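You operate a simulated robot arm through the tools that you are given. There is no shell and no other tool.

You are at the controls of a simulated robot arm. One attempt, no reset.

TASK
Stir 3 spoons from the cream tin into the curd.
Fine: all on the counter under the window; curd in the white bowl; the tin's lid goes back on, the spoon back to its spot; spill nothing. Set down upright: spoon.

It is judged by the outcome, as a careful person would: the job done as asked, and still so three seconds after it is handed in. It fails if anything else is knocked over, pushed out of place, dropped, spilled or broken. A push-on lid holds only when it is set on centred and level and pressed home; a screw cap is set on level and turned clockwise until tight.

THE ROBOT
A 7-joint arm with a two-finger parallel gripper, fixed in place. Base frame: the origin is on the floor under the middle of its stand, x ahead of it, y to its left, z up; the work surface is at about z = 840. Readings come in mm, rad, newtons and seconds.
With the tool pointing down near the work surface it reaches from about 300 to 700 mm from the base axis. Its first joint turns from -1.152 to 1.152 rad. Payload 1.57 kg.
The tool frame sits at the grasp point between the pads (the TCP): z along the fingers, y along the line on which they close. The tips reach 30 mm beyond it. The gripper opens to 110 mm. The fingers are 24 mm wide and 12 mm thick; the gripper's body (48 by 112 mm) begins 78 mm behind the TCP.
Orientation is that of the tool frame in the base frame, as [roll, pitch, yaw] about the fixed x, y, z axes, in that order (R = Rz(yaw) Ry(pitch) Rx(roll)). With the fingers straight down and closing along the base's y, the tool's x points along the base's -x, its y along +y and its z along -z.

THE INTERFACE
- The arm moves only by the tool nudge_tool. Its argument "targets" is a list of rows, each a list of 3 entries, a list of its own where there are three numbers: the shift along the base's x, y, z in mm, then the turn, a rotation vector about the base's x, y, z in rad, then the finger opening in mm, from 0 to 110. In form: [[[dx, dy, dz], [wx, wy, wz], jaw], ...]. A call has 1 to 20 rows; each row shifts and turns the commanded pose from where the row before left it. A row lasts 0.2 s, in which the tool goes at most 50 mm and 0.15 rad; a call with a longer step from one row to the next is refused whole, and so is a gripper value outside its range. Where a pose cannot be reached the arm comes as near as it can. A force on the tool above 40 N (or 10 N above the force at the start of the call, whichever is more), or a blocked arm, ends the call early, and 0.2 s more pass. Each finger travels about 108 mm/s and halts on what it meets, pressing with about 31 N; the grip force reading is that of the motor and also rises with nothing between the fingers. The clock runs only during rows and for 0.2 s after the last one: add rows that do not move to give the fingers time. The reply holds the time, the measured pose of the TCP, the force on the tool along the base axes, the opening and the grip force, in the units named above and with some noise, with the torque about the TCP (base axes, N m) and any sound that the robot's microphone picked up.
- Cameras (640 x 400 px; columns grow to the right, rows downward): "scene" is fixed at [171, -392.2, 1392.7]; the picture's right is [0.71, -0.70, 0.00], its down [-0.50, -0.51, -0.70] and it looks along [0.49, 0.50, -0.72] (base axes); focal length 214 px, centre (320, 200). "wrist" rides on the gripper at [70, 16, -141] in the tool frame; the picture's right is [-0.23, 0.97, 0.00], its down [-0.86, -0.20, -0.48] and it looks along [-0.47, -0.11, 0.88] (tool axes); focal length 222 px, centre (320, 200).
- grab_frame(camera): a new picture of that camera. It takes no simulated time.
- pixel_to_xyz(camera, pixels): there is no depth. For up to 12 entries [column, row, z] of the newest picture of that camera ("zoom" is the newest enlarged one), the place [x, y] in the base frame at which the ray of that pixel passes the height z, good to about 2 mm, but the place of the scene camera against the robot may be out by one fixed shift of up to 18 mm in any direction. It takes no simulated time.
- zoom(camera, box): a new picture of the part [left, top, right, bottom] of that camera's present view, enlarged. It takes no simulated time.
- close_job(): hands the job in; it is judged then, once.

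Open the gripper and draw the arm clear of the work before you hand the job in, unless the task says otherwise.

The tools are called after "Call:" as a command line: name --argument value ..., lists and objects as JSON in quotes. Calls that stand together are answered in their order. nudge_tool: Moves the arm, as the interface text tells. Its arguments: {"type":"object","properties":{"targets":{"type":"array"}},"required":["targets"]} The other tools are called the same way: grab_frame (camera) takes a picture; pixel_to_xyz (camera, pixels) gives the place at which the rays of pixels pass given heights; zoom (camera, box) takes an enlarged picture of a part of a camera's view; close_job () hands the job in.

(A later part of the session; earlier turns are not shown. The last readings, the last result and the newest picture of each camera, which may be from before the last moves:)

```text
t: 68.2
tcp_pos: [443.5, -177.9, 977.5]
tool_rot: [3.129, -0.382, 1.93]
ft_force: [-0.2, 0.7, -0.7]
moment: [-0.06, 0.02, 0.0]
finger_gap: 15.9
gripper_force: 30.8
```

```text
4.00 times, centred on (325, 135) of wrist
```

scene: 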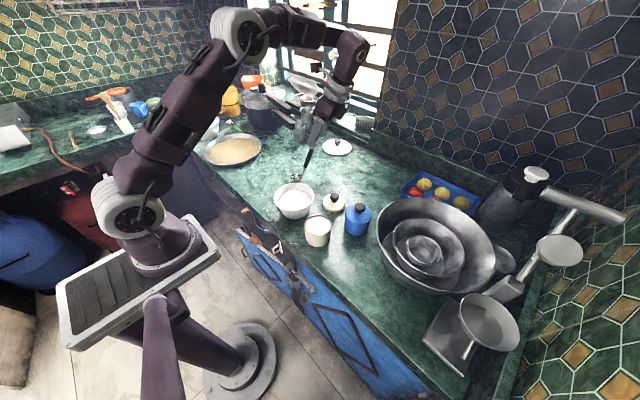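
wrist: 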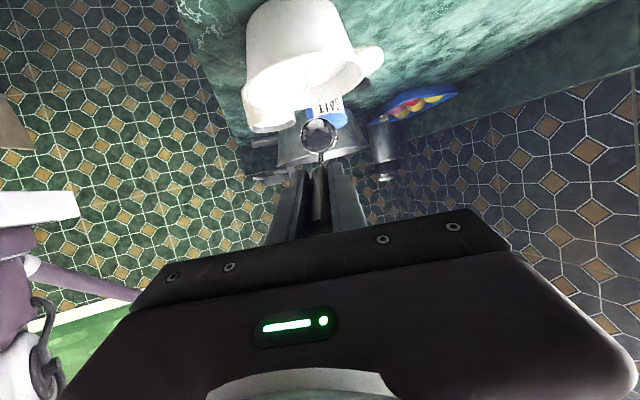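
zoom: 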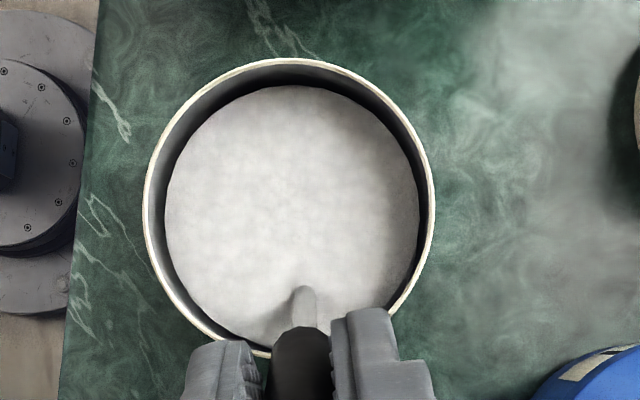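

Fully buried again. I'll lift straight up, slowly at first.

Call:
nudge_tool --targets '[[[0, 0, 4], [0, 0, 0], 0], [[0, 0, 4], [0, 0, 0], 0], [[0, 0, 4], [0, 0, 0], 0], [[0, 0, 4], [0, 0, 0], 0], [[0, 0, 4], [0, 0, 0], 0], [[0, 0, 4], [0, 0, 0], 0], [[0, 0, 4], [0, 0, 0], 0], [[0, 0, 4], [0, 0, 0], 0], [[0, 0, 5], [0, 0, 0], 0], [[0, 0, 7], [0, 0, 0], 0], [[0, 0, 8], [0, 0, 0], 0], [[0, 0, 8], [0, 0, 0], 0], [[0, 0, 6], [0, 0, 0], 0], [[0, 0, 4], [0, 0, 0], 0], [[0, 0, 2], [0, 0, 0], 0], [[0, 0, 0], [0, 0, 0], 0]]'

Call:
zoom --camera "scene" --box '[285, 185, 345, 240]'

Call:
zoom --camera "wrist" --box '[270, 85, 380, 185]'

```text
t: 71.6
tcp_pos: [443.8, -180.4, 1050.4]
tool_rot: [3.132, -0.381, 1.927]
ft_force: [-0.1, 0.1, -1.6]
moment: [-0.06, -0.03, -0.02]
finger_gap: 16.0
gripper_force: 30.5
```

```text
7.27 times, centred on (315, 212) of scene
```

zoom: 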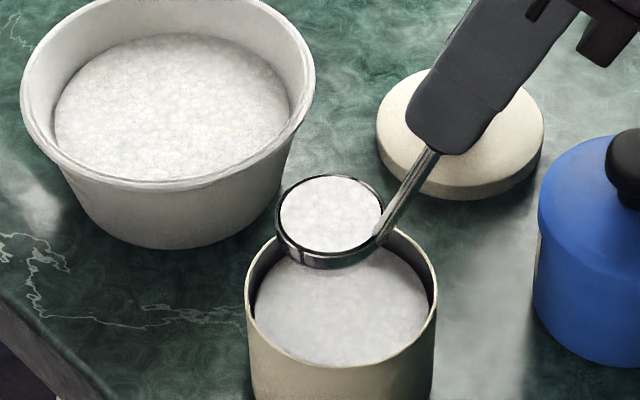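

```text
4.00 times, centred on (325, 135) of wrist
```

zoom: 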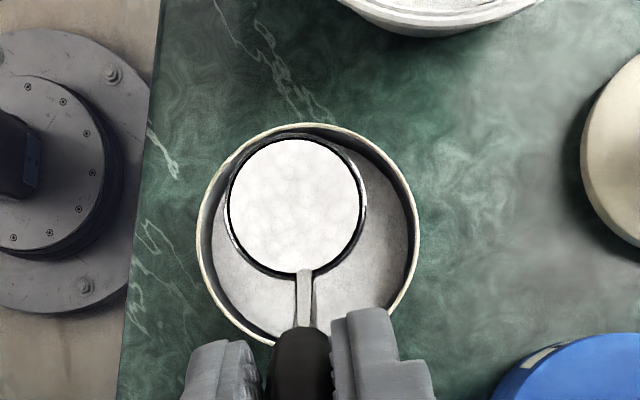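

The second full spoonful is level. I'll cross to the bowl in the same smooth way, rising 8 mm so the pouring tilt stays within reach.

Call:
nudge_tool --targets '[[[1.0, 4, 1], [0, 0, 0], 0], [[2.1, 8, 1], [0, 0, 0], 0], [[3.1, 12, 1], [0, 0, 0], 0], [[3.6, 14, 1], [0, 0, 0], 0], [[3.6, 14, 1], [0, 0, 0], 0], [[3.6, 14, 1], [0, 0, 0], 0], [[3.6, 14, 1], [0, 0, 0], 0], [[3.6, 14, 1], [0, 0, 0], 0], [[3.1, 12, 0], [0, 0, 0], 0], [[2.1, 8, 0], [0, 0, 0], 0], [[1.5, 6, 0], [0, 0, 0], 0], [[1.1, 4.5, 0], [0, 0, 0], 0], [[0, 0, 0], [0, 0, 0], 0]]'

Call:
zoom --camera "wrist" --box '[260, 75, 380, 185]'

```text
t: 74.4
tcp_pos: [477.7, -55.8, 1058.7]
tool_rot: [3.131, -0.381, 1.929]
ft_force: [-1.0, 0.0, -1.3]
moment: [-0.07, -0.02, 0.01]
finger_gap: 15.6
gripper_force: 31.1
```

```text
3.64 times, centred on (320, 130) of wrist
```

zoom: 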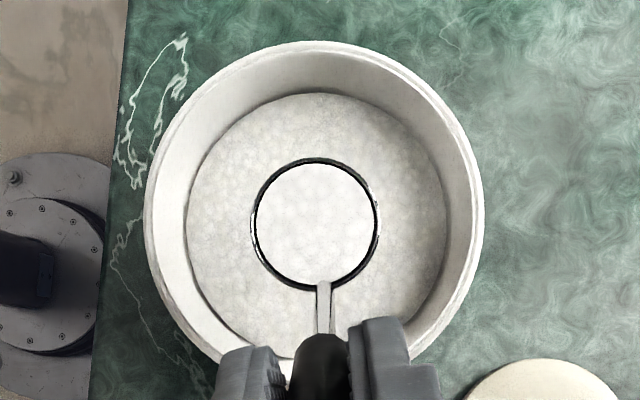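

The cup is over the bowl as before. I'll pour: tilt to 60°, then in paused steps to 97.5°.

Call:
nudge_tool --targets '[[[-2.4, 6.4, 3.6], [-0.0613, -0.0229, 0], 0], [[-2.4, 6.4, 3.2], [-0.0613, -0.0229, 0], 0], [[-5.08, 13.59, 5.0], [-0.1227, -0.0458, 0], 0], [[-5.25, 14.06, 3.0], [-0.1227, -0.0458, 0], 0], [[-5.32, 14.24, 1.0], [-0.1227, -0.0458, 0], 0], [[-5.32, 14.24, -1.0], [-0.1227, -0.0458, 0], 0], [[-5.25, 14.06, -2.9], [-0.1227, -0.0458, 0], 0], [[-5.08, 13.59, -4.9], [-0.1227, -0.0458, 0], 0], [[-4.8, 12.84, -6.7], [-0.1227, -0.0458, 0], 0], [[0, 0, 0], [0, 0, 0], 0], [[-4.45, 11.9, -8.5], [-0.1227, -0.0458, 0], 0], [[0, 0, 0], [0, 0, 0], 0], [[-4.03, 10.78, -10.1], [-0.1227, -0.0458, 0], 0], [[0, 0, 0], [0, 0, 0], 0], [[-3.54, 9.46, -11.4], [-0.1227, -0.0458, 0], 0], [[0, 0, 0], [0, 0, 0], 0], [[-3.01, 8.06, -12.7], [-0.1227, -0.0458, 0], 0], [[0, 0, 0], [0, 0, 0], 0], [[-2.35, 6.28, -13.7], [-0.1227, -0.0458, 0], 0], [[0, 0, 0], [0, 0, 0], 0]]'

Call:
zoom --camera "scene" --box '[265, 165, 345, 240]'

Call:
zoom --camera "wrist" --box '[270, 85, 370, 185]'

```text
t: 78.6
tcp_pos: [416.1, 101.3, 1003.6]
tool_rot: [3.135, 1.32, 1.934]
ft_force: [0.9, 0.0, 0.0]
moment: [0.08, 0.05, -0.03]
finger_gap: 15.7
gripper_force: 31.3
```

```text
5.33 times, centred on (305, 202) of scene
```

zoom: 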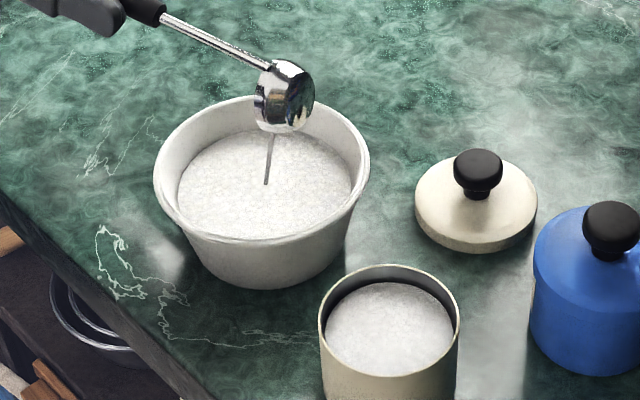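

```text
4.00 times, centred on (320, 135) of wrist
```

zoom: 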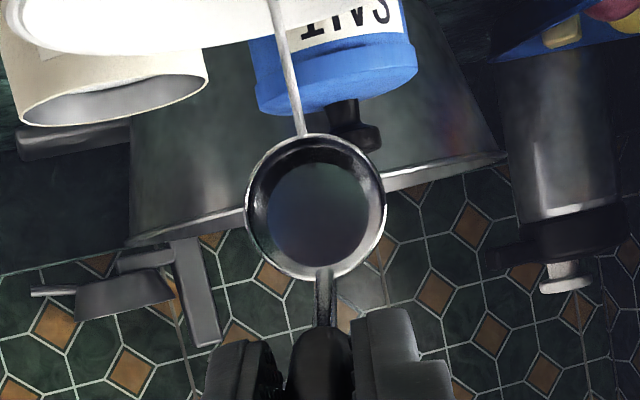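

The cup looks empty at 97.5° and a last thin stream is falling into the bowl. I'll wait a second for it to end.

Call:
nudge_tool --targets '[[[0, 0, 0], [0, 0, 0], 0], [[0, 0, 0], [0, 0, 0], 0], [[0, 0, 0], [0, 0, 0], 0], [[0, 0, 0], [0, 0, 0], 0], [[0, 0, 0], [0, 0, 0], 0]]'

Call:
zoom --camera "scene" --box '[265, 165, 345, 240]'

Call:
zoom --camera "wrist" --box '[270, 85, 370, 185]'

```text
t: 79.8
tcp_pos: [415.8, 100.3, 1003.2]
tool_rot: [3.139, 1.32, 1.935]
ft_force: [0.3, 0.0, -0.9]
moment: [0.08, 0.03, -0.04]
finger_gap: 15.5
gripper_force: 31.3
```

```text
5.33 times, centred on (305, 202) of scene
```

zoom: 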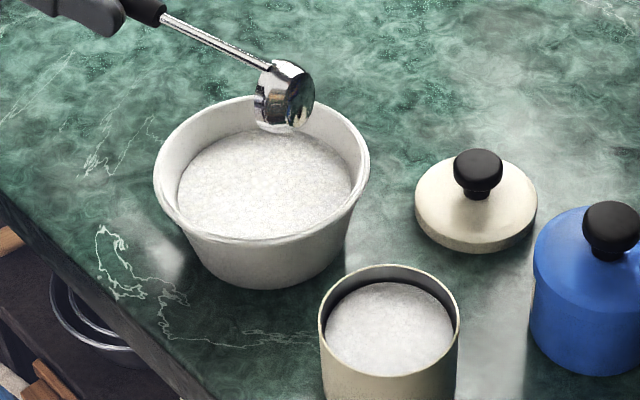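

```text
4.00 times, centred on (320, 135) of wrist
```

zoom: 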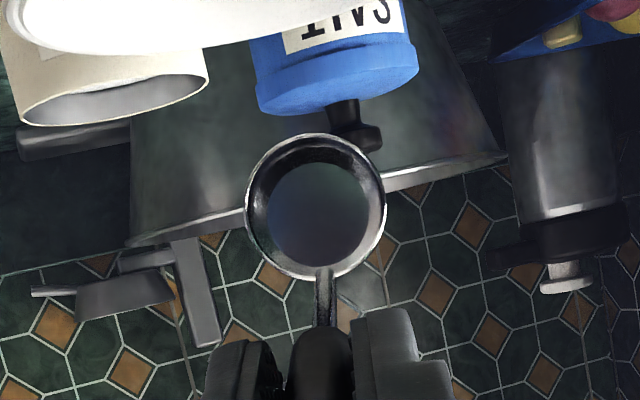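

The stream has stopped and the cup is empty. Two spoonfuls are in; I'll level the cup over the bowl and return to the tin.

Call:
nudge_tool --targets '[[[2.35, -6.28, 13.7], [0.1227, 0.0458, 0], 0], [[3.01, -8.06, 12.7], [0.1227, 0.0458, 0], 0], [[3.54, -9.46, 11.4], [0.1227, 0.0458, 0], 0], [[4.03, -10.78, 10.1], [0.1227, 0.0458, 0], 0], [[4.45, -11.9, 8.5], [0.1227, 0.0458, 0], 0], [[4.8, -12.84, 6.7], [0.1227, 0.0458, 0], 0], [[5.08, -13.59, 4.9], [0.1227, 0.0458, 0], 0], [[5.25, -14.06, 2.9], [0.1227, 0.0458, 0], 0], [[5.32, -14.24, 1.0], [0.1227, 0.0458, 0], 0], [[5.32, -14.24, -1.0], [0.1227, 0.0458, 0], 0], [[5.25, -14.06, -3.0], [0.1227, 0.0458, 0], 0], [[5.08, -13.59, -5.0], [0.1227, 0.0458, 0], 0], [[4.8, -12.84, -6.8], [0.1227, 0.0458, 0], 0], [[0, 0, 0], [0, 0, 0], 0]]'

Call:
zoom --camera "wrist" --box '[260, 75, 380, 185]'

```text
t: 82.8
tcp_pos: [476.9, -55.6, 1058.8]
tool_rot: [3.129, -0.385, 1.93]
ft_force: [0.2, -0.8, -0.7]
moment: [-0.03, -0.04, 0.03]
finger_gap: 15.9
gripper_force: 31.1
```

```text
3.64 times, centred on (320, 130) of wrist
```

zoom: 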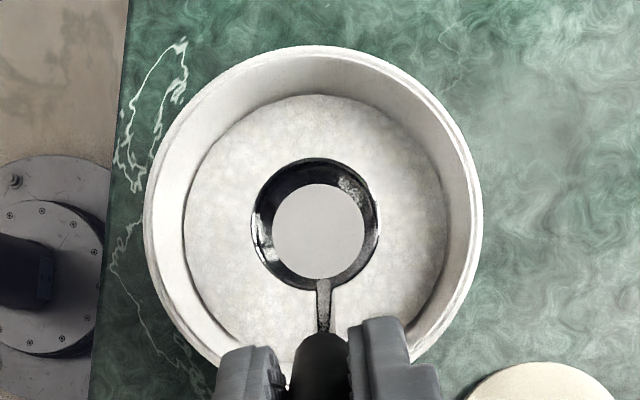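

Level and empty over the bowl. Back to the tin for the third spoonful.

Call:
nudge_tool --targets '[[[-8, -32.2, 0], [0, 0, 0], 0], [[-8, -32.2, 0], [0, 0, 0], 0], [[-8, -32.2, 0], [0, 0, 0], 0], [[-8, -32.2, 0], [0, 0, 0], 0], [[0, 0, 0], [0, 0, 0], 0]]'

Call:
zoom --camera "wrist" --box '[280, 95, 370, 185]'

Call:
zoom --camera "scene" --box '[285, 185, 345, 240]'

```text
t: 84.0
tcp_pos: [443.6, -182.8, 1056.8]
tool_rot: [3.131, -0.383, 1.928]
ft_force: [0.1, 1.0, -0.2]
moment: [-0.03, 0.0, -0.01]
finger_gap: 15.8
gripper_force: 30.9
```

```text
4.44 times, centred on (325, 140) of wrist
```

zoom: 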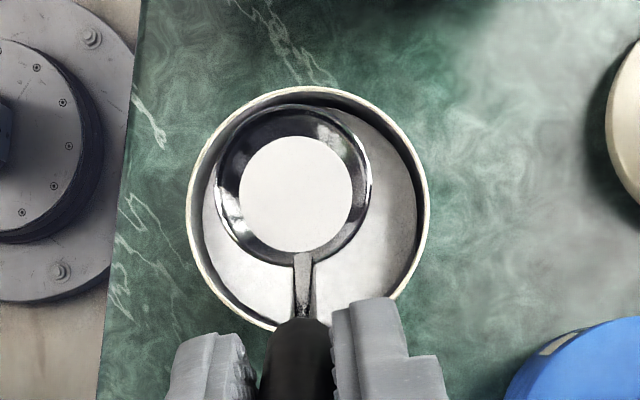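

```text
7.27 times, centred on (315, 212) of scene
```

zoom: 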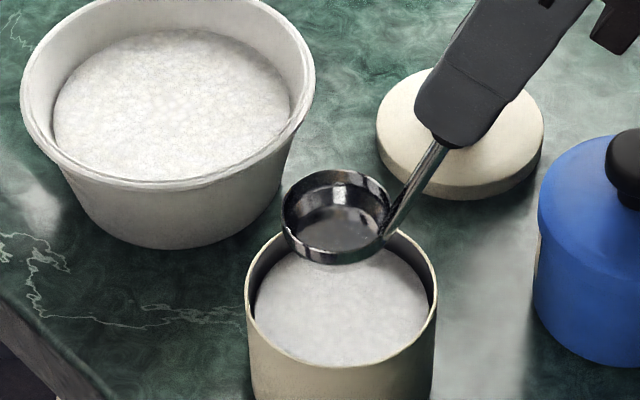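

The grain level has dropped with each scoop. I'll tilt and lower for the third scoop, a little deeper than before.

Call:
nudge_tool --targets '[[[-3.6, 12.2, 6.8], [-0.1227, -0.0458, 0], 0], [[-4.84, 12.95, 5.0], [-0.1227, -0.0458, 0], 0], [[-5.0, 13.4, 3.0], [-0.1227, -0.0458, 0], 0], [[-5.1, 13.6, 1.0], [-0.1227, -0.0458, 0], 0], [[-5.1, 13.6, -1.0], [-0.1227, -0.0458, 0], 0], [[-4.8, 12.5, -2.9], [-0.1227, -0.0458, 0], 0], [[0, 0, -18], [0, 0, 0], 0], [[0, 0, -18], [0, 0, 0], 0], [[0, 0, -6], [0, 0, 0], 0], [[0, 0, -5], [0, 0, 0], 0], [[0, 0, -5], [0, 0, 0], 0], [[0, 0, -5], [0, 0, 0], 0], [[0, 0, 0], [0, 0, 0], 0]]'

Call:
zoom --camera "scene" --box '[295, 200, 345, 240]'

```text
t: 86.8
tcp_pos: [414.8, -105.0, 1013.1]
tool_rot: [3.134, 0.403, 1.93]
ft_force: [-0.9, -0.3, -1.4]
moment: [0.04, 0.0, 0.02]
finger_gap: 15.9
gripper_force: 31.2
```

```text
10.00 times, centred on (320, 220) of scene
```

zoom: 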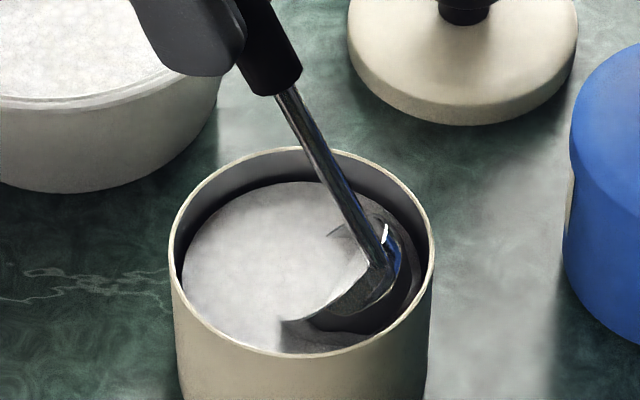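

The tin may have been touched by the cup's back (its rim moved about 2 zoom px), so I'll shift 3 mm away from that wall while lowering the last 16 mm.

Call:
nudge_tool --targets '[[[-1.1, 2.8, -2], [0, 0, 0], 0], [[0, 0, -4], [0, 0, 0], 0], [[0, 0, -4], [0, 0, 0], 0], [[0, 0, -3], [0, 0, 0], 0], [[0, 0, -3], [0, 0, 0], 0], [[0, 0, 0], [0, 0, 0], 0]]'

Call:
zoom --camera "scene" --box '[295, 200, 345, 240]'

```text
t: 88.2
tcp_pos: [413.9, -102.3, 996.7]
tool_rot: [3.13, 0.405, 1.928]
ft_force: [0.1, 1.1, -1.5]
moment: [0.04, 0.05, 0.01]
finger_gap: 15.8
gripper_force: 30.8
```

```text
10.00 times, centred on (320, 220) of scene
```

zoom: 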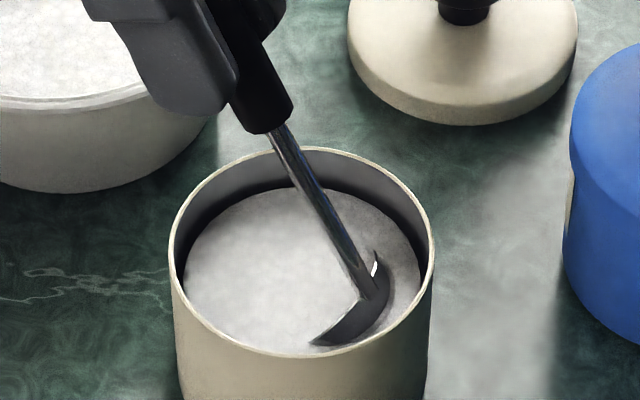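

Well buried again, with a wall gap behind the cup. I'll level it with a shorter forward push.

Call:
nudge_tool --targets '[[[4.9, -13.1, -0.1], [0.1227, 0.0458, 0], 0], [[4.97, -13.3, -2], [0.1227, 0.0458, 0], 0], [[4.97, -13.3, -3], [0.1227, 0.0458, 0], 0], [[4.9, -13.1, -5], [0.1227, 0.0458, 0], 0], [[4.73, -12.65, -5], [0.1227, 0.0458, 0], 0], [[4.45, -11.9, -6.8], [0.1227, 0.0458, 0], 0], [[0, 0, 0], [0, 0, 0], 0]]'

Call:
zoom --camera "scene" --box '[295, 200, 345, 240]'

Call:
zoom --camera "wrist" --box '[270, 85, 380, 185]'

```text
t: 89.8
tcp_pos: [444.5, -180.0, 977.0]
tool_rot: [3.128, -0.383, 1.931]
ft_force: [0.0, 0.1, -0.1]
moment: [-0.07, -0.01, -0.02]
finger_gap: 15.8
gripper_force: 31.5
```

```text
10.00 times, centred on (320, 220) of scene
```

zoom: 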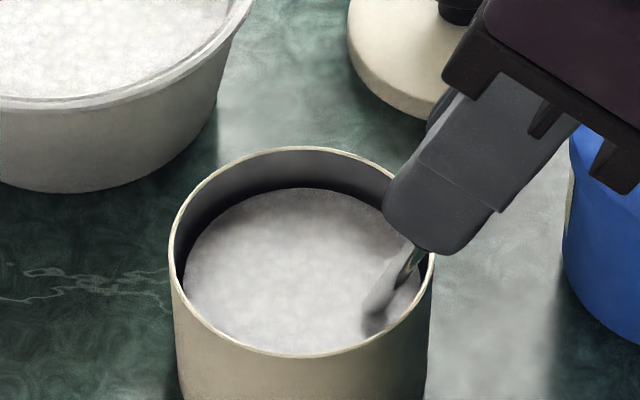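

```text
4.00 times, centred on (325, 135) of wrist
```

zoom: 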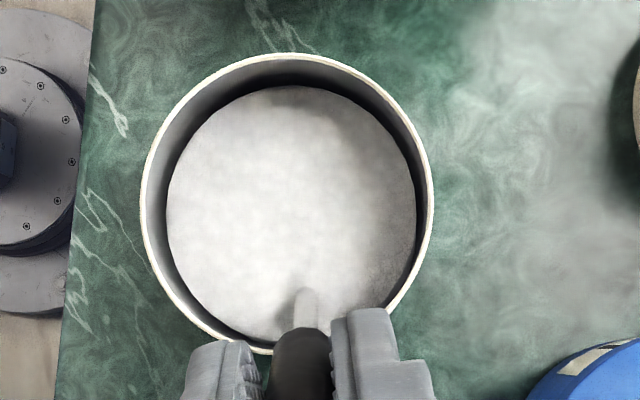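

Buried with only the stem showing. I'll lift straight up with the third spoonful.

Call:
nudge_tool --targets '[[[0, 0, 4], [0, 0, 0], 0], [[0, 0, 4], [0, 0, 0], 0], [[0, 0, 4], [0, 0, 0], 0], [[0, 0, 4], [0, 0, 0], 0], [[0, 0, 4], [0, 0, 0], 0], [[0, 0, 4], [0, 0, 0], 0], [[0, 0, 4], [0, 0, 0], 0], [[0, 0, 4], [0, 0, 0], 0], [[0, 0, 5], [0, 0, 0], 0], [[0, 0, 7], [0, 0, 0], 0], [[0, 0, 8], [0, 0, 0], 0], [[0, 0, 8], [0, 0, 0], 0], [[0, 0, 6], [0, 0, 0], 0], [[0, 0, 5], [0, 0, 0], 0], [[0, 0, 3], [0, 0, 0], 0], [[0, 0, 0], [0, 0, 0], 0]]'

Call:
zoom --camera "scene" --box '[285, 185, 345, 240]'

Call:
zoom --camera "wrist" --box '[270, 85, 380, 185]'

```text
t: 93.2
tcp_pos: [443.4, -181.5, 1049.3]
tool_rot: [3.13, -0.381, 1.929]
ft_force: [0.1, 0.3, -0.3]
moment: [-0.04, 0.0, 0.02]
finger_gap: 16.0
gripper_force: 30.9
```

```text
7.27 times, centred on (315, 212) of scene
```

zoom: 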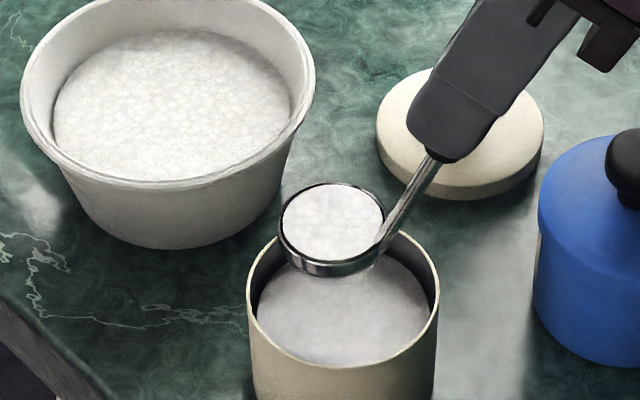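

```text
4.00 times, centred on (325, 135) of wrist
```

zoom: 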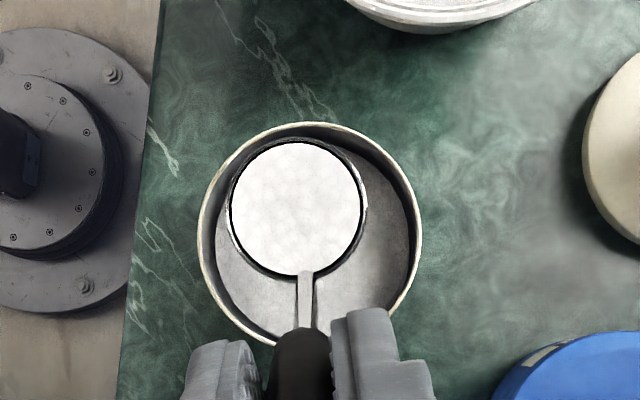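

The third spoonful is full and level. I'll cross to the bowl in the same smooth way.

Call:
nudge_tool --targets '[[[1.0, 4, 1], [0, 0, 0], 0], [[2.1, 8, 1], [0, 0, 0], 0], [[3.2, 12, 1], [0, 0, 0], 0], [[3.7, 14, 1], [0, 0, 0], 0], [[3.7, 14, 1], [0, 0, 0], 0], [[3.7, 14, 1], [0, 0, 0], 0], [[3.7, 14, 1], [0, 0, 0], 0], [[3.7, 14, 1], [0, 0, 0], 0], [[3.2, 12, 0], [0, 0, 0], 0], [[2.1, 8, 0], [0, 0, 0], 0], [[1.5, 6, 0], [0, 0, 0], 0], [[1.1, 5, 0], [0, 0, 0], 0], [[0, 0, 0], [0, 0, 0], 0]]'

Call:
zoom --camera "wrist" --box '[260, 75, 380, 185]'

```text
t: 96.0
tcp_pos: [475.4, -56.3, 1057.0]
tool_rot: [3.131, -0.382, 1.929]
ft_force: [0.4, -1.0, -1.3]
moment: [-0.02, -0.02, -0.03]
finger_gap: 15.6
gripper_force: 30.7
```

```text
3.64 times, centred on (320, 130) of wrist
```

zoom: 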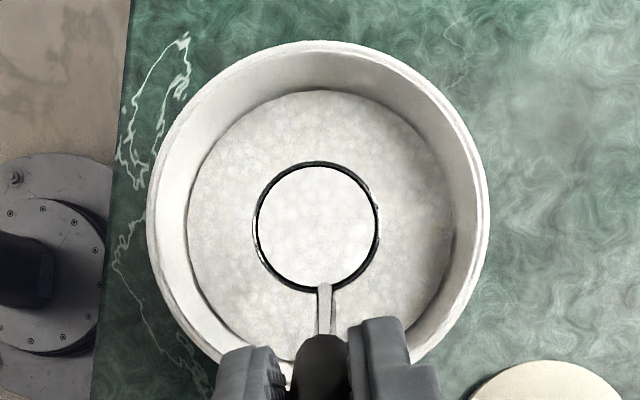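

The cup is over the bowl in the same place as before. I'll pour the third spoonful with the same sequence.

Call:
nudge_tool --targets '[[[-2.4, 6.4, 3.6], [-0.0613, -0.0229, 0], 0], [[-2.4, 6.4, 3.2], [-0.0613, -0.0229, 0], 0], [[-5.08, 13.59, 5.0], [-0.1227, -0.0458, 0], 0], [[-5.25, 14.06, 3.0], [-0.1227, -0.0458, 0], 0], [[-5.32, 14.24, 1.0], [-0.1227, -0.0458, 0], 0], [[-5.32, 14.24, -1.0], [-0.1227, -0.0458, 0], 0], [[-5.25, 14.06, -2.9], [-0.1227, -0.0458, 0], 0], [[-5.08, 13.59, -4.9], [-0.1227, -0.0458, 0], 0], [[-4.8, 12.84, -6.7], [-0.1227, -0.0458, 0], 0], [[0, 0, 0], [0, 0, 0], 0], [[-4.45, 11.9, -8.5], [-0.1227, -0.0458, 0], 0], [[0, 0, 0], [0, 0, 0], 0], [[-4.03, 10.78, -10.1], [-0.1227, -0.0458, 0], 0], [[0, 0, 0], [0, 0, 0], 0], [[-3.54, 9.46, -11.4], [-0.1227, -0.0458, 0], 0], [[0, 0, 0], [0, 0, 0], 0], [[-3.01, 8.06, -12.7], [-0.1227, -0.0458, 0], 0], [[0, 0, 0], [0, 0, 0], 0], [[-2.35, 6.28, -13.7], [-0.1227, -0.0458, 0], 0], [[0, 0, 0], [0, 0, 0], 0]]'

Call:
nudge_tool --targets '[[[0, 0, 0], [0, 0, 0], 0], [[0, 0, 0], [0, 0, 0], 0], [[0, 0, 0], [0, 0, 0], 0], [[0, 0, 0], [0, 0, 0], 0], [[0, 0, 0], [0, 0, 0], 0], [[0, 0, 0], [0, 0, 0], 0]]'

Call:
zoom --camera "scene" --box '[265, 165, 345, 240]'

Call:
zoom --camera "wrist" --box '[270, 85, 370, 185]'

```text
t: 100.2
tcp_pos: [417.0, 99.2, 1002.6]
tool_rot: [3.136, 1.322, 1.933]
ft_force: [-0.2, -0.7, -1.2]
moment: [0.04, 0.04, -0.02]
finger_gap: 15.8
gripper_force: 31.2
```

```text
t: 101.6
tcp_pos: [416.3, 100.1, 1002.3]
tool_rot: [3.14, 1.321, 1.934]
ft_force: [0.4, -0.2, -1.1]
moment: [0.07, 0.0, 0.02]
finger_gap: 15.4
gripper_force: 31.3
```

```text
5.33 times, centred on (305, 202) of scene
```

zoom: 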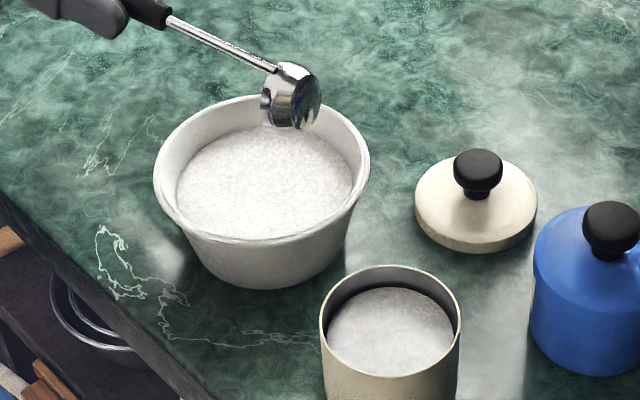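

```text
4.00 times, centred on (320, 135) of wrist
```

zoom: 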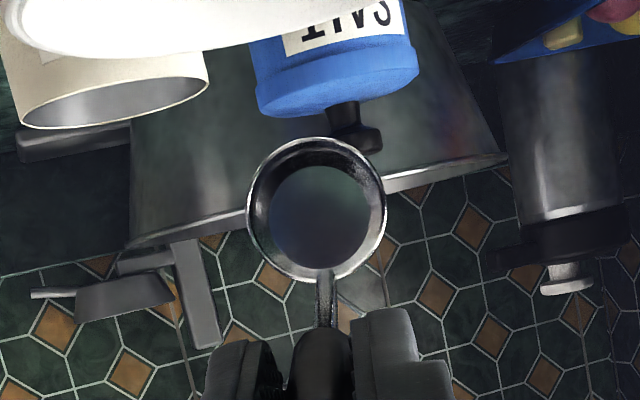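

The third spoonful is in the bowl and the cup is empty. Now for stirring: I'll level the cup over the bowl first and look at the curd's surface.

Call:
nudge_tool --targets '[[[2.35, -6.28, 13.7], [0.1227, 0.0458, 0], 0], [[3.01, -8.06, 12.7], [0.1227, 0.0458, 0], 0], [[3.54, -9.46, 11.4], [0.1227, 0.0458, 0], 0], [[4.03, -10.78, 10.1], [0.1227, 0.0458, 0], 0], [[4.45, -11.9, 8.5], [0.1227, 0.0458, 0], 0], [[4.8, -12.84, 6.7], [0.1227, 0.0458, 0], 0], [[5.08, -13.59, 4.9], [0.1227, 0.0458, 0], 0], [[5.25, -14.06, 2.9], [0.1227, 0.0458, 0], 0], [[5.32, -14.24, 1.0], [0.1227, 0.0458, 0], 0], [[5.32, -14.24, -1.0], [0.1227, 0.0458, 0], 0], [[5.25, -14.06, -3.0], [0.1227, 0.0458, 0], 0], [[5.08, -13.59, -5.0], [0.1227, 0.0458, 0], 0], [[4.8, -12.84, -6.8], [0.1227, 0.0458, 0], 0], [[0, 0, 0], [0, 0, 0], 0]]'

Call:
zoom --camera "wrist" --box '[260, 75, 380, 185]'

Call:
zoom --camera "scene" --box '[270, 175, 320, 220]'

```text
t: 104.6
tcp_pos: [477.0, -54.8, 1057.8]
tool_rot: [3.13, -0.383, 1.929]
ft_force: [0.7, 0.1, -0.8]
moment: [-0.02, -0.02, -0.02]
finger_gap: 15.8
gripper_force: 31.0
```

```text
3.64 times, centred on (320, 130) of wrist
```

zoom: 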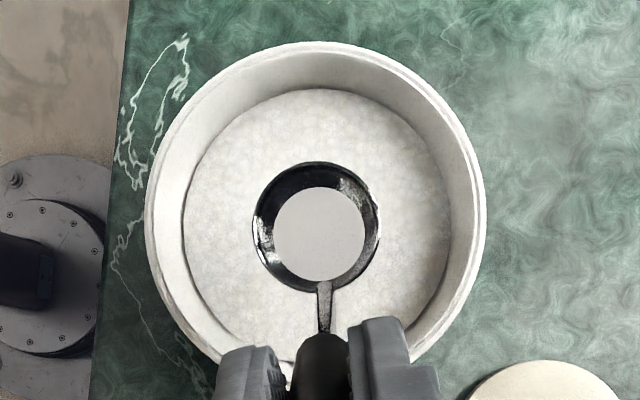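

```text
8.89 times, centred on (295, 198) of scene
```

zoom: 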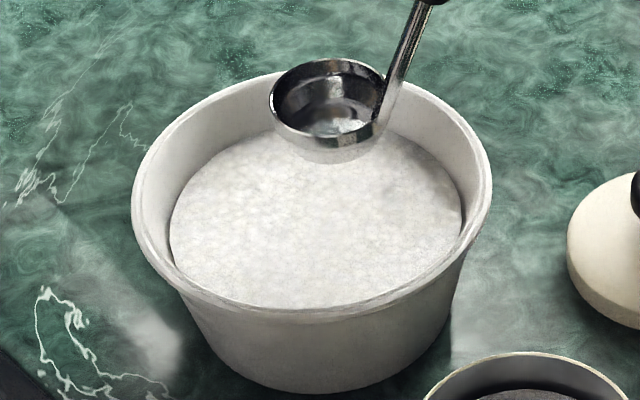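

The curd is level and well below the rim. I'll confirm the bowl's centre before lowering the cup into it.

Call:
grab_frame --camera "wrist"

Call:
pixel_to_xyz --camera "wrist" --pixels '[[271.9, 136.9, 893], [365.6, 136.9, 893], [318.6, 86.3, 893], [285, 98, 893], [353, 98, 893], [281, 133, 878], [356, 133, 878], [318, 100, 878]]'

```text
taken
```

wrist: 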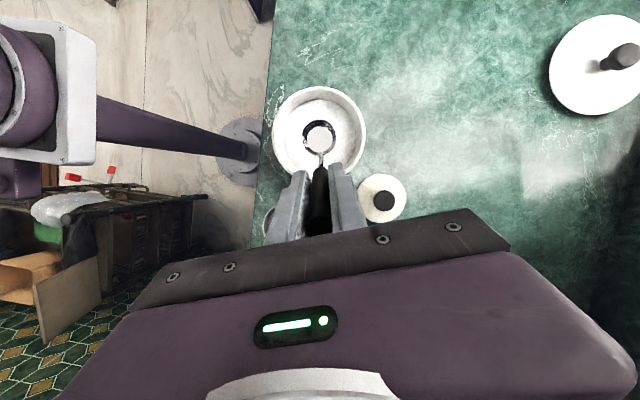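

```text
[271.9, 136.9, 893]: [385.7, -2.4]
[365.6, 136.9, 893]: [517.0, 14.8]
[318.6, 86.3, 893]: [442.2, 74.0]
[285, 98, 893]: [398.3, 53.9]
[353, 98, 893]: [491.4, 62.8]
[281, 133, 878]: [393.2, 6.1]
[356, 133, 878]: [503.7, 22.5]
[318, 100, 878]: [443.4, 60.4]
```

The bowl's centre fits (451.5,8). I'll centre the cup on it and lower it gently into the curd to cup-bottom z about 862.

Call:
nudge_tool --targets '[[[-3.2, 4.1, -15], [0, 0, 0], 0], [[-3.3, 4.2, -20], [0, 0, 0], 0], [[0, 0, -14], [0, 0, 0], 0], [[0, 0, -8], [0, 0, 0], 0], [[0, 0, -6], [0, 0, 0], 0], [[0, 0, -5], [0, 0, 0], 0], [[0, 0, -4], [0, 0, 0], 0], [[0, 0, 0], [0, 0, 0], 0]]'

Call:
zoom --camera "scene" --box '[270, 175, 320, 220]'

Call:
zoom --camera "wrist" --box '[250, 65, 390, 185]'

```text
t: 106.4
tcp_pos: [469.8, -46.6, 984.8]
tool_rot: [3.131, -0.382, 1.928]
ft_force: [-0.7, 0.3, -1.4]
moment: [-0.04, 0.0, -0.03]
finger_gap: 15.5
gripper_force: 31.2
```

```text
8.89 times, centred on (295, 198) of scene
```

zoom: 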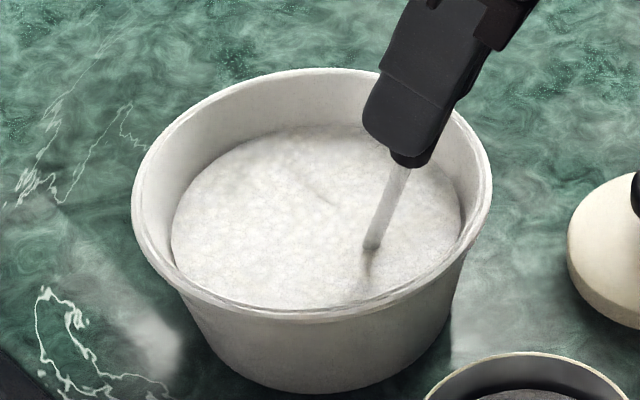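

```text
3.33 times, centred on (320, 125) of wrist
```

zoom: 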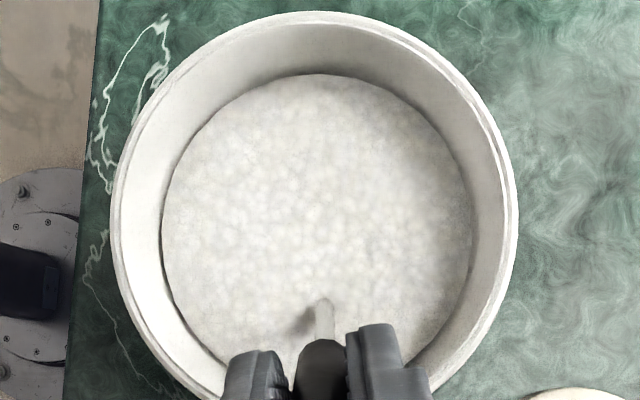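

The cup is under the curd's surface with only the stem showing and no force. I'll go 4 mm deeper and stir one slow circle of 16 mm radius, then check.

Call:
nudge_tool --targets '[[[5, 0, -2], [0, 0, 0], 0], [[6, 0, -2], [0, 0, 0], 0], [[5, 0, 0], [0, 0, 0], 0], [[-2.14, 8, 0], [0, 0, 0], 0], [[-5.86, 5.86, 0], [0, 0, 0], 0], [[-8, 2.14, 0], [0, 0, 0], 0], [[-8, -2.14, 0], [0, 0, 0], 0], [[-5.86, -5.86, 0], [0, 0, 0], 0], [[-2.14, -8, 0], [0, 0, 0], 0], [[2.14, -8, 0], [0, 0, 0], 0], [[5.86, -5.86, 0], [0, 0, 0], 0], [[8, -2.14, 0], [0, 0, 0], 0], [[8, 2.14, 0], [0, 0, 0], 0], [[5.86, 5.86, 0], [0, 0, 0], 0], [[2.14, 8, 0], [0, 0, 0], 0]]'

Call:
zoom --camera "scene" --box '[270, 175, 320, 220]'

Call:
zoom --camera "wrist" --box '[250, 65, 390, 185]'

```text
t: 109.6
tcp_pos: [484.5, -47.2, 983.3]
tool_rot: [3.132, -0.383, 1.929]
ft_force: [0.2, 0.1, -1.3]
moment: [-0.04, -0.03, 0.05]
finger_gap: 15.9
gripper_force: 30.7
```

```text
8.89 times, centred on (295, 198) of scene
```

zoom: 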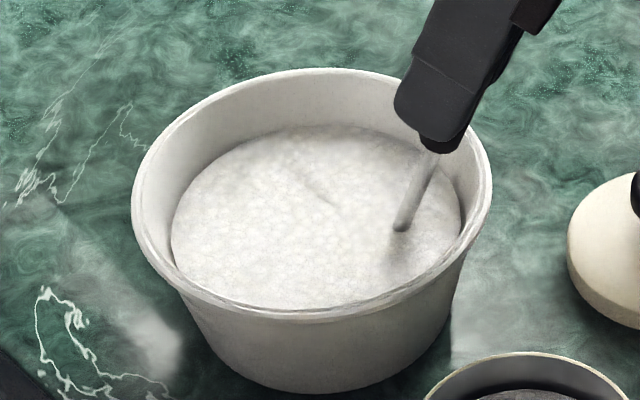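

```text
3.33 times, centred on (320, 125) of wrist
```

zoom: 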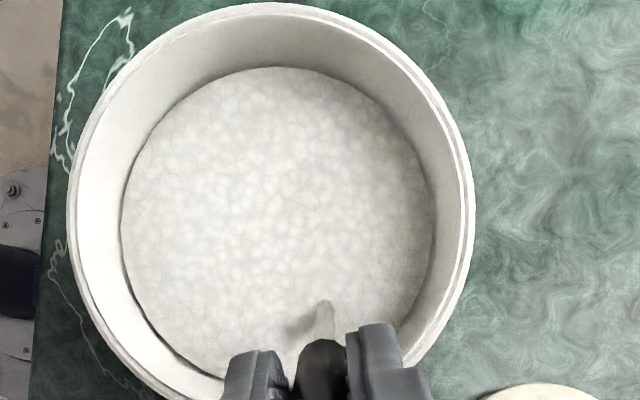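

The stirring is smooth: no force, the bowl unmoved, nothing over the rim. I'll stir two more, slightly quicker turns, going 3 mm deeper.

Call:
nudge_tool --targets '[[[-4.7, 11.3, -1.5], [0, 0, 0], 0], [[-11.3, 4.7, -1.5], [0, 0, 0], 0], [[-11.3, -4.7, 0], [0, 0, 0], 0], [[-4.7, -11.3, 0], [0, 0, 0], 0], [[4.7, -11.3, 0], [0, 0, 0], 0], [[11.3, -4.7, 0], [0, 0, 0], 0], [[11.3, 4.7, 0], [0, 0, 0], 0], [[4.7, 11.3, 0], [0, 0, 0], 0], [[-4.7, 11.3, 0], [0, 0, 0], 0], [[-11.3, 4.7, 0], [0, 0, 0], 0], [[-11.3, -4.7, 0], [0, 0, 0], 0], [[-4.7, -11.3, 0], [0, 0, 0], 0], [[4.7, -11.3, 0], [0, 0, 0], 0], [[11.3, -4.7, 0], [0, 0, 0], 0], [[11.3, 4.7, 0], [0, 0, 0], 0], [[4.7, 11.3, 0], [0, 0, 0], 0]]'

Call:
zoom --camera "scene" --box '[270, 175, 320, 220]'

```text
t: 113.0
tcp_pos: [483.9, -47.7, 977.9]
tool_rot: [3.13, -0.383, 1.929]
ft_force: [0.5, 0.1, -0.5]
moment: [-0.03, 0.01, -0.02]
finger_gap: 15.7
gripper_force: 30.7
```

```text
8.89 times, centred on (295, 198) of scene
```

zoom: 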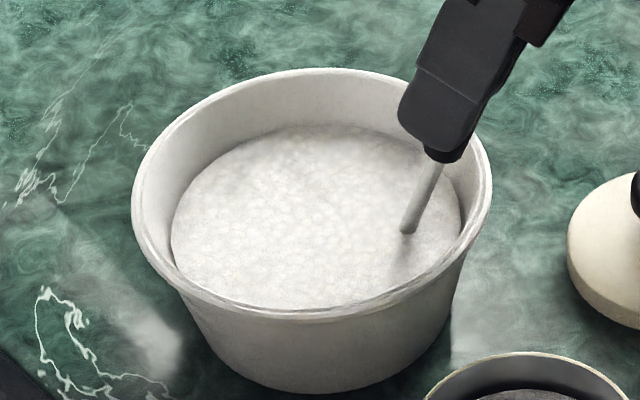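

Still clean and steady at z 978. I'll do more turns for a thorough mix.

Call:
nudge_tool --targets '[[[-4.7, 11.3, 0], [0, 0, 0], 0], [[-11.3, 4.7, 0], [0, 0, 0], 0], [[-11.3, -4.7, 0], [0, 0, 0], 0], [[-4.7, -11.3, 0], [0, 0, 0], 0], [[4.7, -11.3, 0], [0, 0, 0], 0], [[11.3, -4.7, 0], [0, 0, 0], 0], [[11.3, 4.7, 0], [0, 0, 0], 0], [[4.7, 11.3, 0], [0, 0, 0], 0], [[-4.7, 11.3, 0], [0, 0, 0], 0], [[-11.3, 4.7, 0], [0, 0, 0], 0], [[-11.3, -4.7, 0], [0, 0, 0], 0], [[-4.7, -11.3, 0], [0, 0, 0], 0], [[4.7, -11.3, 0], [0, 0, 0], 0], [[11.3, -4.7, 0], [0, 0, 0], 0], [[11.3, 4.7, 0], [0, 0, 0], 0], [[4.7, 11.3, 0], [0, 0, 0], 0]]'

Call:
nudge_tool --targets '[[[-4.7, 11.3, 0], [0, 0, 0], 0], [[-11.3, 4.7, 0], [0, 0, 0], 0], [[-11.3, -4.7, 0], [0, 0, 0], 0], [[-4.7, -11.3, 0], [0, 0, 0], 0], [[4.7, -11.3, 0], [0, 0, 0], 0], [[11.3, -4.7, 0], [0, 0, 0], 0], [[11.3, 4.7, 0], [0, 0, 0], 0], [[4.7, 11.3, 0], [0, 0, 0], 0], [[-4.7, 11.3, 0], [0, 0, 0], 0], [[-11.3, 4.7, 0], [0, 0, 0], 0], [[-11.3, -4.7, 0], [0, 0, 0], 0], [[-4.7, -11.3, 0], [0, 0, 0], 0], [[4.7, -11.3, 0], [0, 0, 0], 0], [[11.3, -4.7, 0], [0, 0, 0], 0], [[11.3, 4.7, 0], [0, 0, 0], 0], [[4.7, 11.3, 0], [0, 0, 0], 0]]'

Call:
zoom --camera "scene" --box '[270, 175, 320, 220]'

Call:
zoom --camera "wrist" --box '[250, 65, 390, 185]'

```text
t: 116.4
tcp_pos: [483.7, -47.7, 979.6]
tool_rot: [3.129, -0.38, 1.93]
ft_force: [0.5, 0.1, -1.4]
moment: [-0.05, 0.0, 0.01]
finger_gap: 15.6
gripper_force: 30.8
```

```text
t: 119.8
tcp_pos: [486.7, -46.0, 978.4]
tool_rot: [3.133, -0.38, 1.929]
ft_force: [0.9, 0.0, 0.2]
moment: [-0.03, 0.0, 0.01]
finger_gap: 15.6
gripper_force: 30.9
```

```text
8.89 times, centred on (295, 198) of scene
```

zoom: 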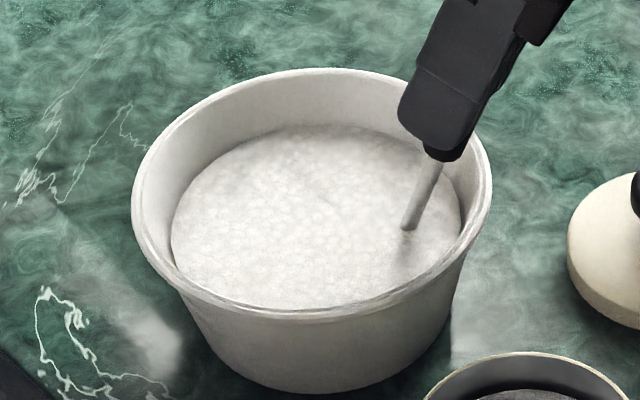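

```text
3.33 times, centred on (320, 125) of wrist
```

zoom: 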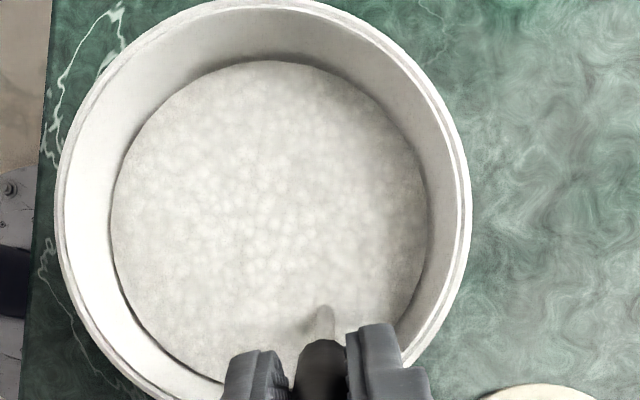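

That is seven turns. I'll add two turns the other way a little deeper, then bring the cup back to the bowl's middle.

Call:
nudge_tool --targets '[[[-4.7, -11.3, -2], [0, 0, 0], 0], [[-11.3, -4.7, -1], [0, 0, 0], 0], [[-11.3, 4.7, 0], [0, 0, 0], 0], [[-4.7, 11.3, 0], [0, 0, 0], 0], [[4.7, 11.3, 0], [0, 0, 0], 0], [[11.3, 4.7, 0], [0, 0, 0], 0], [[11.3, -4.7, 0], [0, 0, 0], 0], [[4.7, -11.3, 0], [0, 0, 0], 0], [[-4.7, -11.3, 0], [0, 0, 0], 0], [[-11.3, -4.7, 0], [0, 0, 0], 0], [[-11.3, 4.7, 0], [0, 0, 0], 0], [[-4.7, 11.3, 0], [0, 0, 0], 0], [[4.7, 11.3, 0], [0, 0, 0], 0], [[11.3, 4.7, 0], [0, 0, 0], 0], [[11.3, -4.7, 0], [0, 0, 0], 0], [[4.7, -11.3, 0], [0, 0, 0], 0], [[-6, -4, 0], [0, 0, 0], 0], [[-5, -4, 0], [0, 0, 0], 0], [[0, 0, 0], [0, 0, 0], 0]]'

Call:
zoom --camera "scene" --box '[270, 175, 320, 220]'

```text
t: 123.8
tcp_pos: [474.0, -55.4, 975.5]
tool_rot: [3.13, -0.382, 1.932]
ft_force: [-0.1, -0.3, -1.6]
moment: [-0.08, -0.01, 0.01]
finger_gap: 15.6
gripper_force: 30.8
```

```text
8.89 times, centred on (295, 198) of scene
```

zoom: 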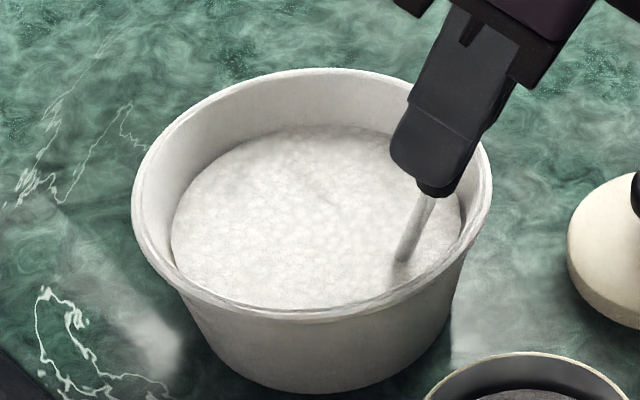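

The cup is 10 mm to the handle side of the bowl's centre, still submerged. To empty it without a drop, I'll tilt it 60° inside the curd while rising slightly, then lift it slowly out.

Call:
nudge_tool --targets '[[[-2.4, 6.4, 7.6], [-0.0613, -0.0229, 0], 0], [[-2.4, 6.4, 7.2], [-0.0613, -0.0229, 0], 0], [[-5.08, 13.59, 9.0], [-0.1227, -0.0458, 0], 0], [[-5.25, 14.06, 5.0], [-0.1227, -0.0458, 0], 0], [[-5.32, 14.24, 1.0], [-0.1227, -0.0458, 0], 0], [[-5.32, 14.24, -1.0], [-0.1227, -0.0458, 0], 0], [[-5.25, 14.06, -2.9], [-0.1227, -0.0458, 0], 0], [[-5.08, 13.59, -4.9], [-0.1227, -0.0458, 0], 0], [[-4.8, 12.84, -6.7], [-0.1227, -0.0458, 0], 0], [[0, 0, 4], [0, 0, 0], 0], [[0, 0, 4], [0, 0, 0], 0], [[0, 0, 4], [0, 0, 0], 0], [[0, 0, 4], [0, 0, 0], 0], [[0, 0, 0], [0, 0, 0], 0]]'

Call:
zoom --camera "scene" --box '[265, 165, 345, 240]'

Call:
zoom --camera "wrist" --box '[230, 35, 410, 185]'

```text
t: 126.8
tcp_pos: [432.3, 54.5, 1006.7]
tool_rot: [3.134, 0.667, 1.93]
ft_force: [-0.1, -0.5, -1.3]
moment: [0.05, 0.05, -0.02]
finger_gap: 15.9
gripper_force: 30.8
```

```text
5.33 times, centred on (305, 202) of scene
```

zoom: 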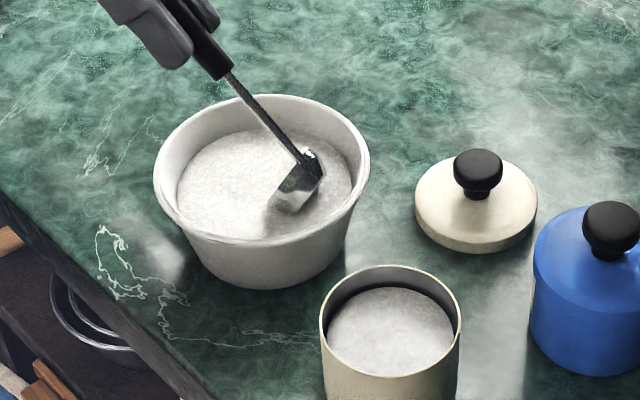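

```text
2.67 times, centred on (320, 110) of wrist
```

zoom: 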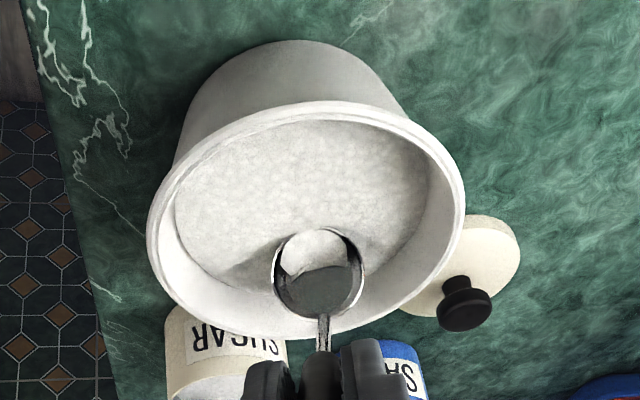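

The cup is coming out with a little left along its lip side. I'll raise it 50 mm over the bowl and tilt on to 97.5° to drain the rest into the bowl.

Call:
nudge_tool --targets '[[[0, 0, 6], [0, 0, 0], 0], [[0, 0, 10], [0, 0, 0], 0], [[0, 0, 12], [0, 0, 0], 0], [[0, 0, 12], [0, 0, 0], 0], [[0, 0, 8], [0, 0, 0], 0], [[0, 0, 3], [0, 0, 0], 0], [[-4.45, 11.9, -8.5], [-0.1227, -0.0458, 0], 0], [[0, 0, 0], [0, 0, 0], 0], [[-4.03, 10.78, -10.1], [-0.1227, -0.0458, 0], 0], [[0, 0, 0], [0, 0, 0], 0], [[-3.54, 9.46, -11.4], [-0.1227, -0.0458, 0], 0], [[0, 0, 0], [0, 0, 0], 0], [[-3.01, 8.06, -12.7], [-0.1227, -0.0458, 0], 0], [[0, 0, 0], [0, 0, 0], 0], [[-2.35, 6.28, -13.7], [-0.1227, -0.0458, 0], 0], [[0, 0, 0], [0, 0, 0], 0], [[0, 0, 0], [0, 0, 0], 0], [[0, 0, 0], [0, 0, 0], 0]]'

Call:
zoom --camera "scene" --box '[265, 165, 345, 240]'

Call:
zoom --camera "wrist" --box '[270, 85, 370, 185]'

```text
t: 130.6
tcp_pos: [415.2, 100.6, 999.9]
tool_rot: [3.139, 1.321, 1.935]
ft_force: [0.5, -0.9, -1.5]
moment: [0.07, 0.03, -0.01]
finger_gap: 15.3
gripper_force: 31.0
```

```text
5.33 times, centred on (305, 202) of scene
```

zoom: 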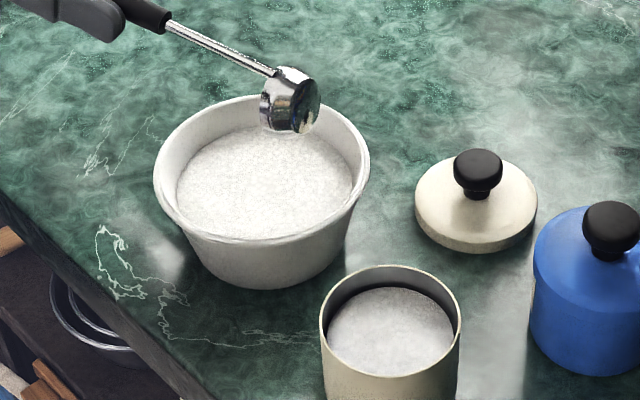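

```text
4.00 times, centred on (320, 135) of wrist
```

zoom: 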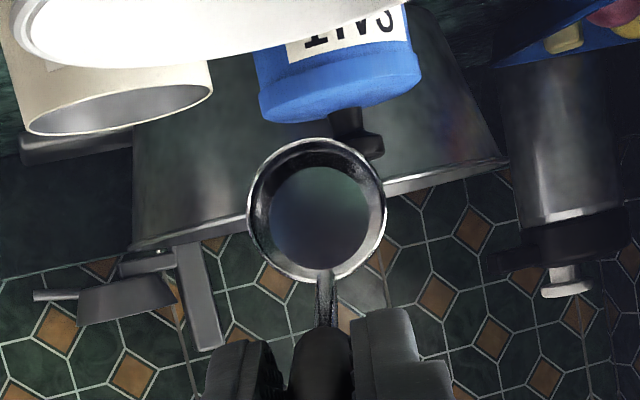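

The cup is empty and clean. I'll wait briefly for any last drip, then level it over the bowl.

Call:
nudge_tool --targets '[[[0, 0, 0], [0, 0, 0], 0], [[0, 0, 0], [0, 0, 0], 0], [[0, 0, 0], [0, 0, 0], 0], [[0, 0, 0], [0, 0, 0], 0], [[2.35, -6.28, 13.7], [0.1227, 0.0458, 0], 0], [[3.01, -8.06, 12.7], [0.1227, 0.0458, 0], 0], [[3.54, -9.46, 11.4], [0.1227, 0.0458, 0], 0], [[4.03, -10.78, 10.1], [0.1227, 0.0458, 0], 0], [[4.45, -11.9, 8.5], [0.1227, 0.0458, 0], 0], [[4.8, -12.84, 6.7], [0.1227, 0.0458, 0], 0], [[5.08, -13.59, 4.9], [0.1227, 0.0458, 0], 0], [[5.25, -14.06, 2.9], [0.1227, 0.0458, 0], 0], [[5.32, -14.24, 1.0], [0.1227, 0.0458, 0], 0], [[5.32, -14.24, -1.0], [0.1227, 0.0458, 0], 0], [[5.25, -14.06, -3.0], [0.1227, 0.0458, 0], 0], [[5.08, -13.59, -5.0], [0.1227, 0.0458, 0], 0], [[4.8, -12.84, -6.8], [0.1227, 0.0458, 0], 0], [[0, 0, 0], [0, 0, 0], 0]]'

Call:
zoom --camera "scene" --box '[270, 170, 330, 220]'

Call:
zoom --camera "wrist" --box '[260, 75, 380, 185]'

```text
t: 134.4
tcp_pos: [472.2, -54.1, 1057.5]
tool_rot: [3.129, -0.385, 1.93]
ft_force: [0.0, 0.8, -0.1]
moment: [-0.04, -0.01, -0.04]
finger_gap: 15.6
gripper_force: 31.1
```

```text
8.00 times, centred on (300, 195) of scene
```

zoom: 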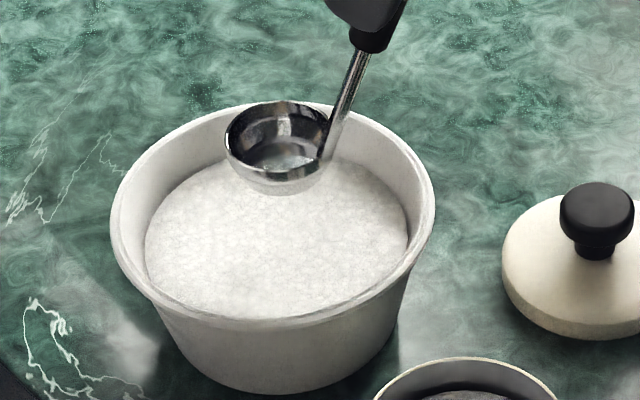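

```text
3.64 times, centred on (320, 130) of wrist
```

zoom: 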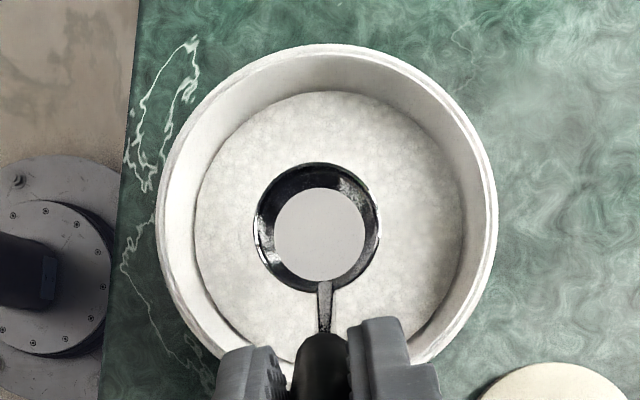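

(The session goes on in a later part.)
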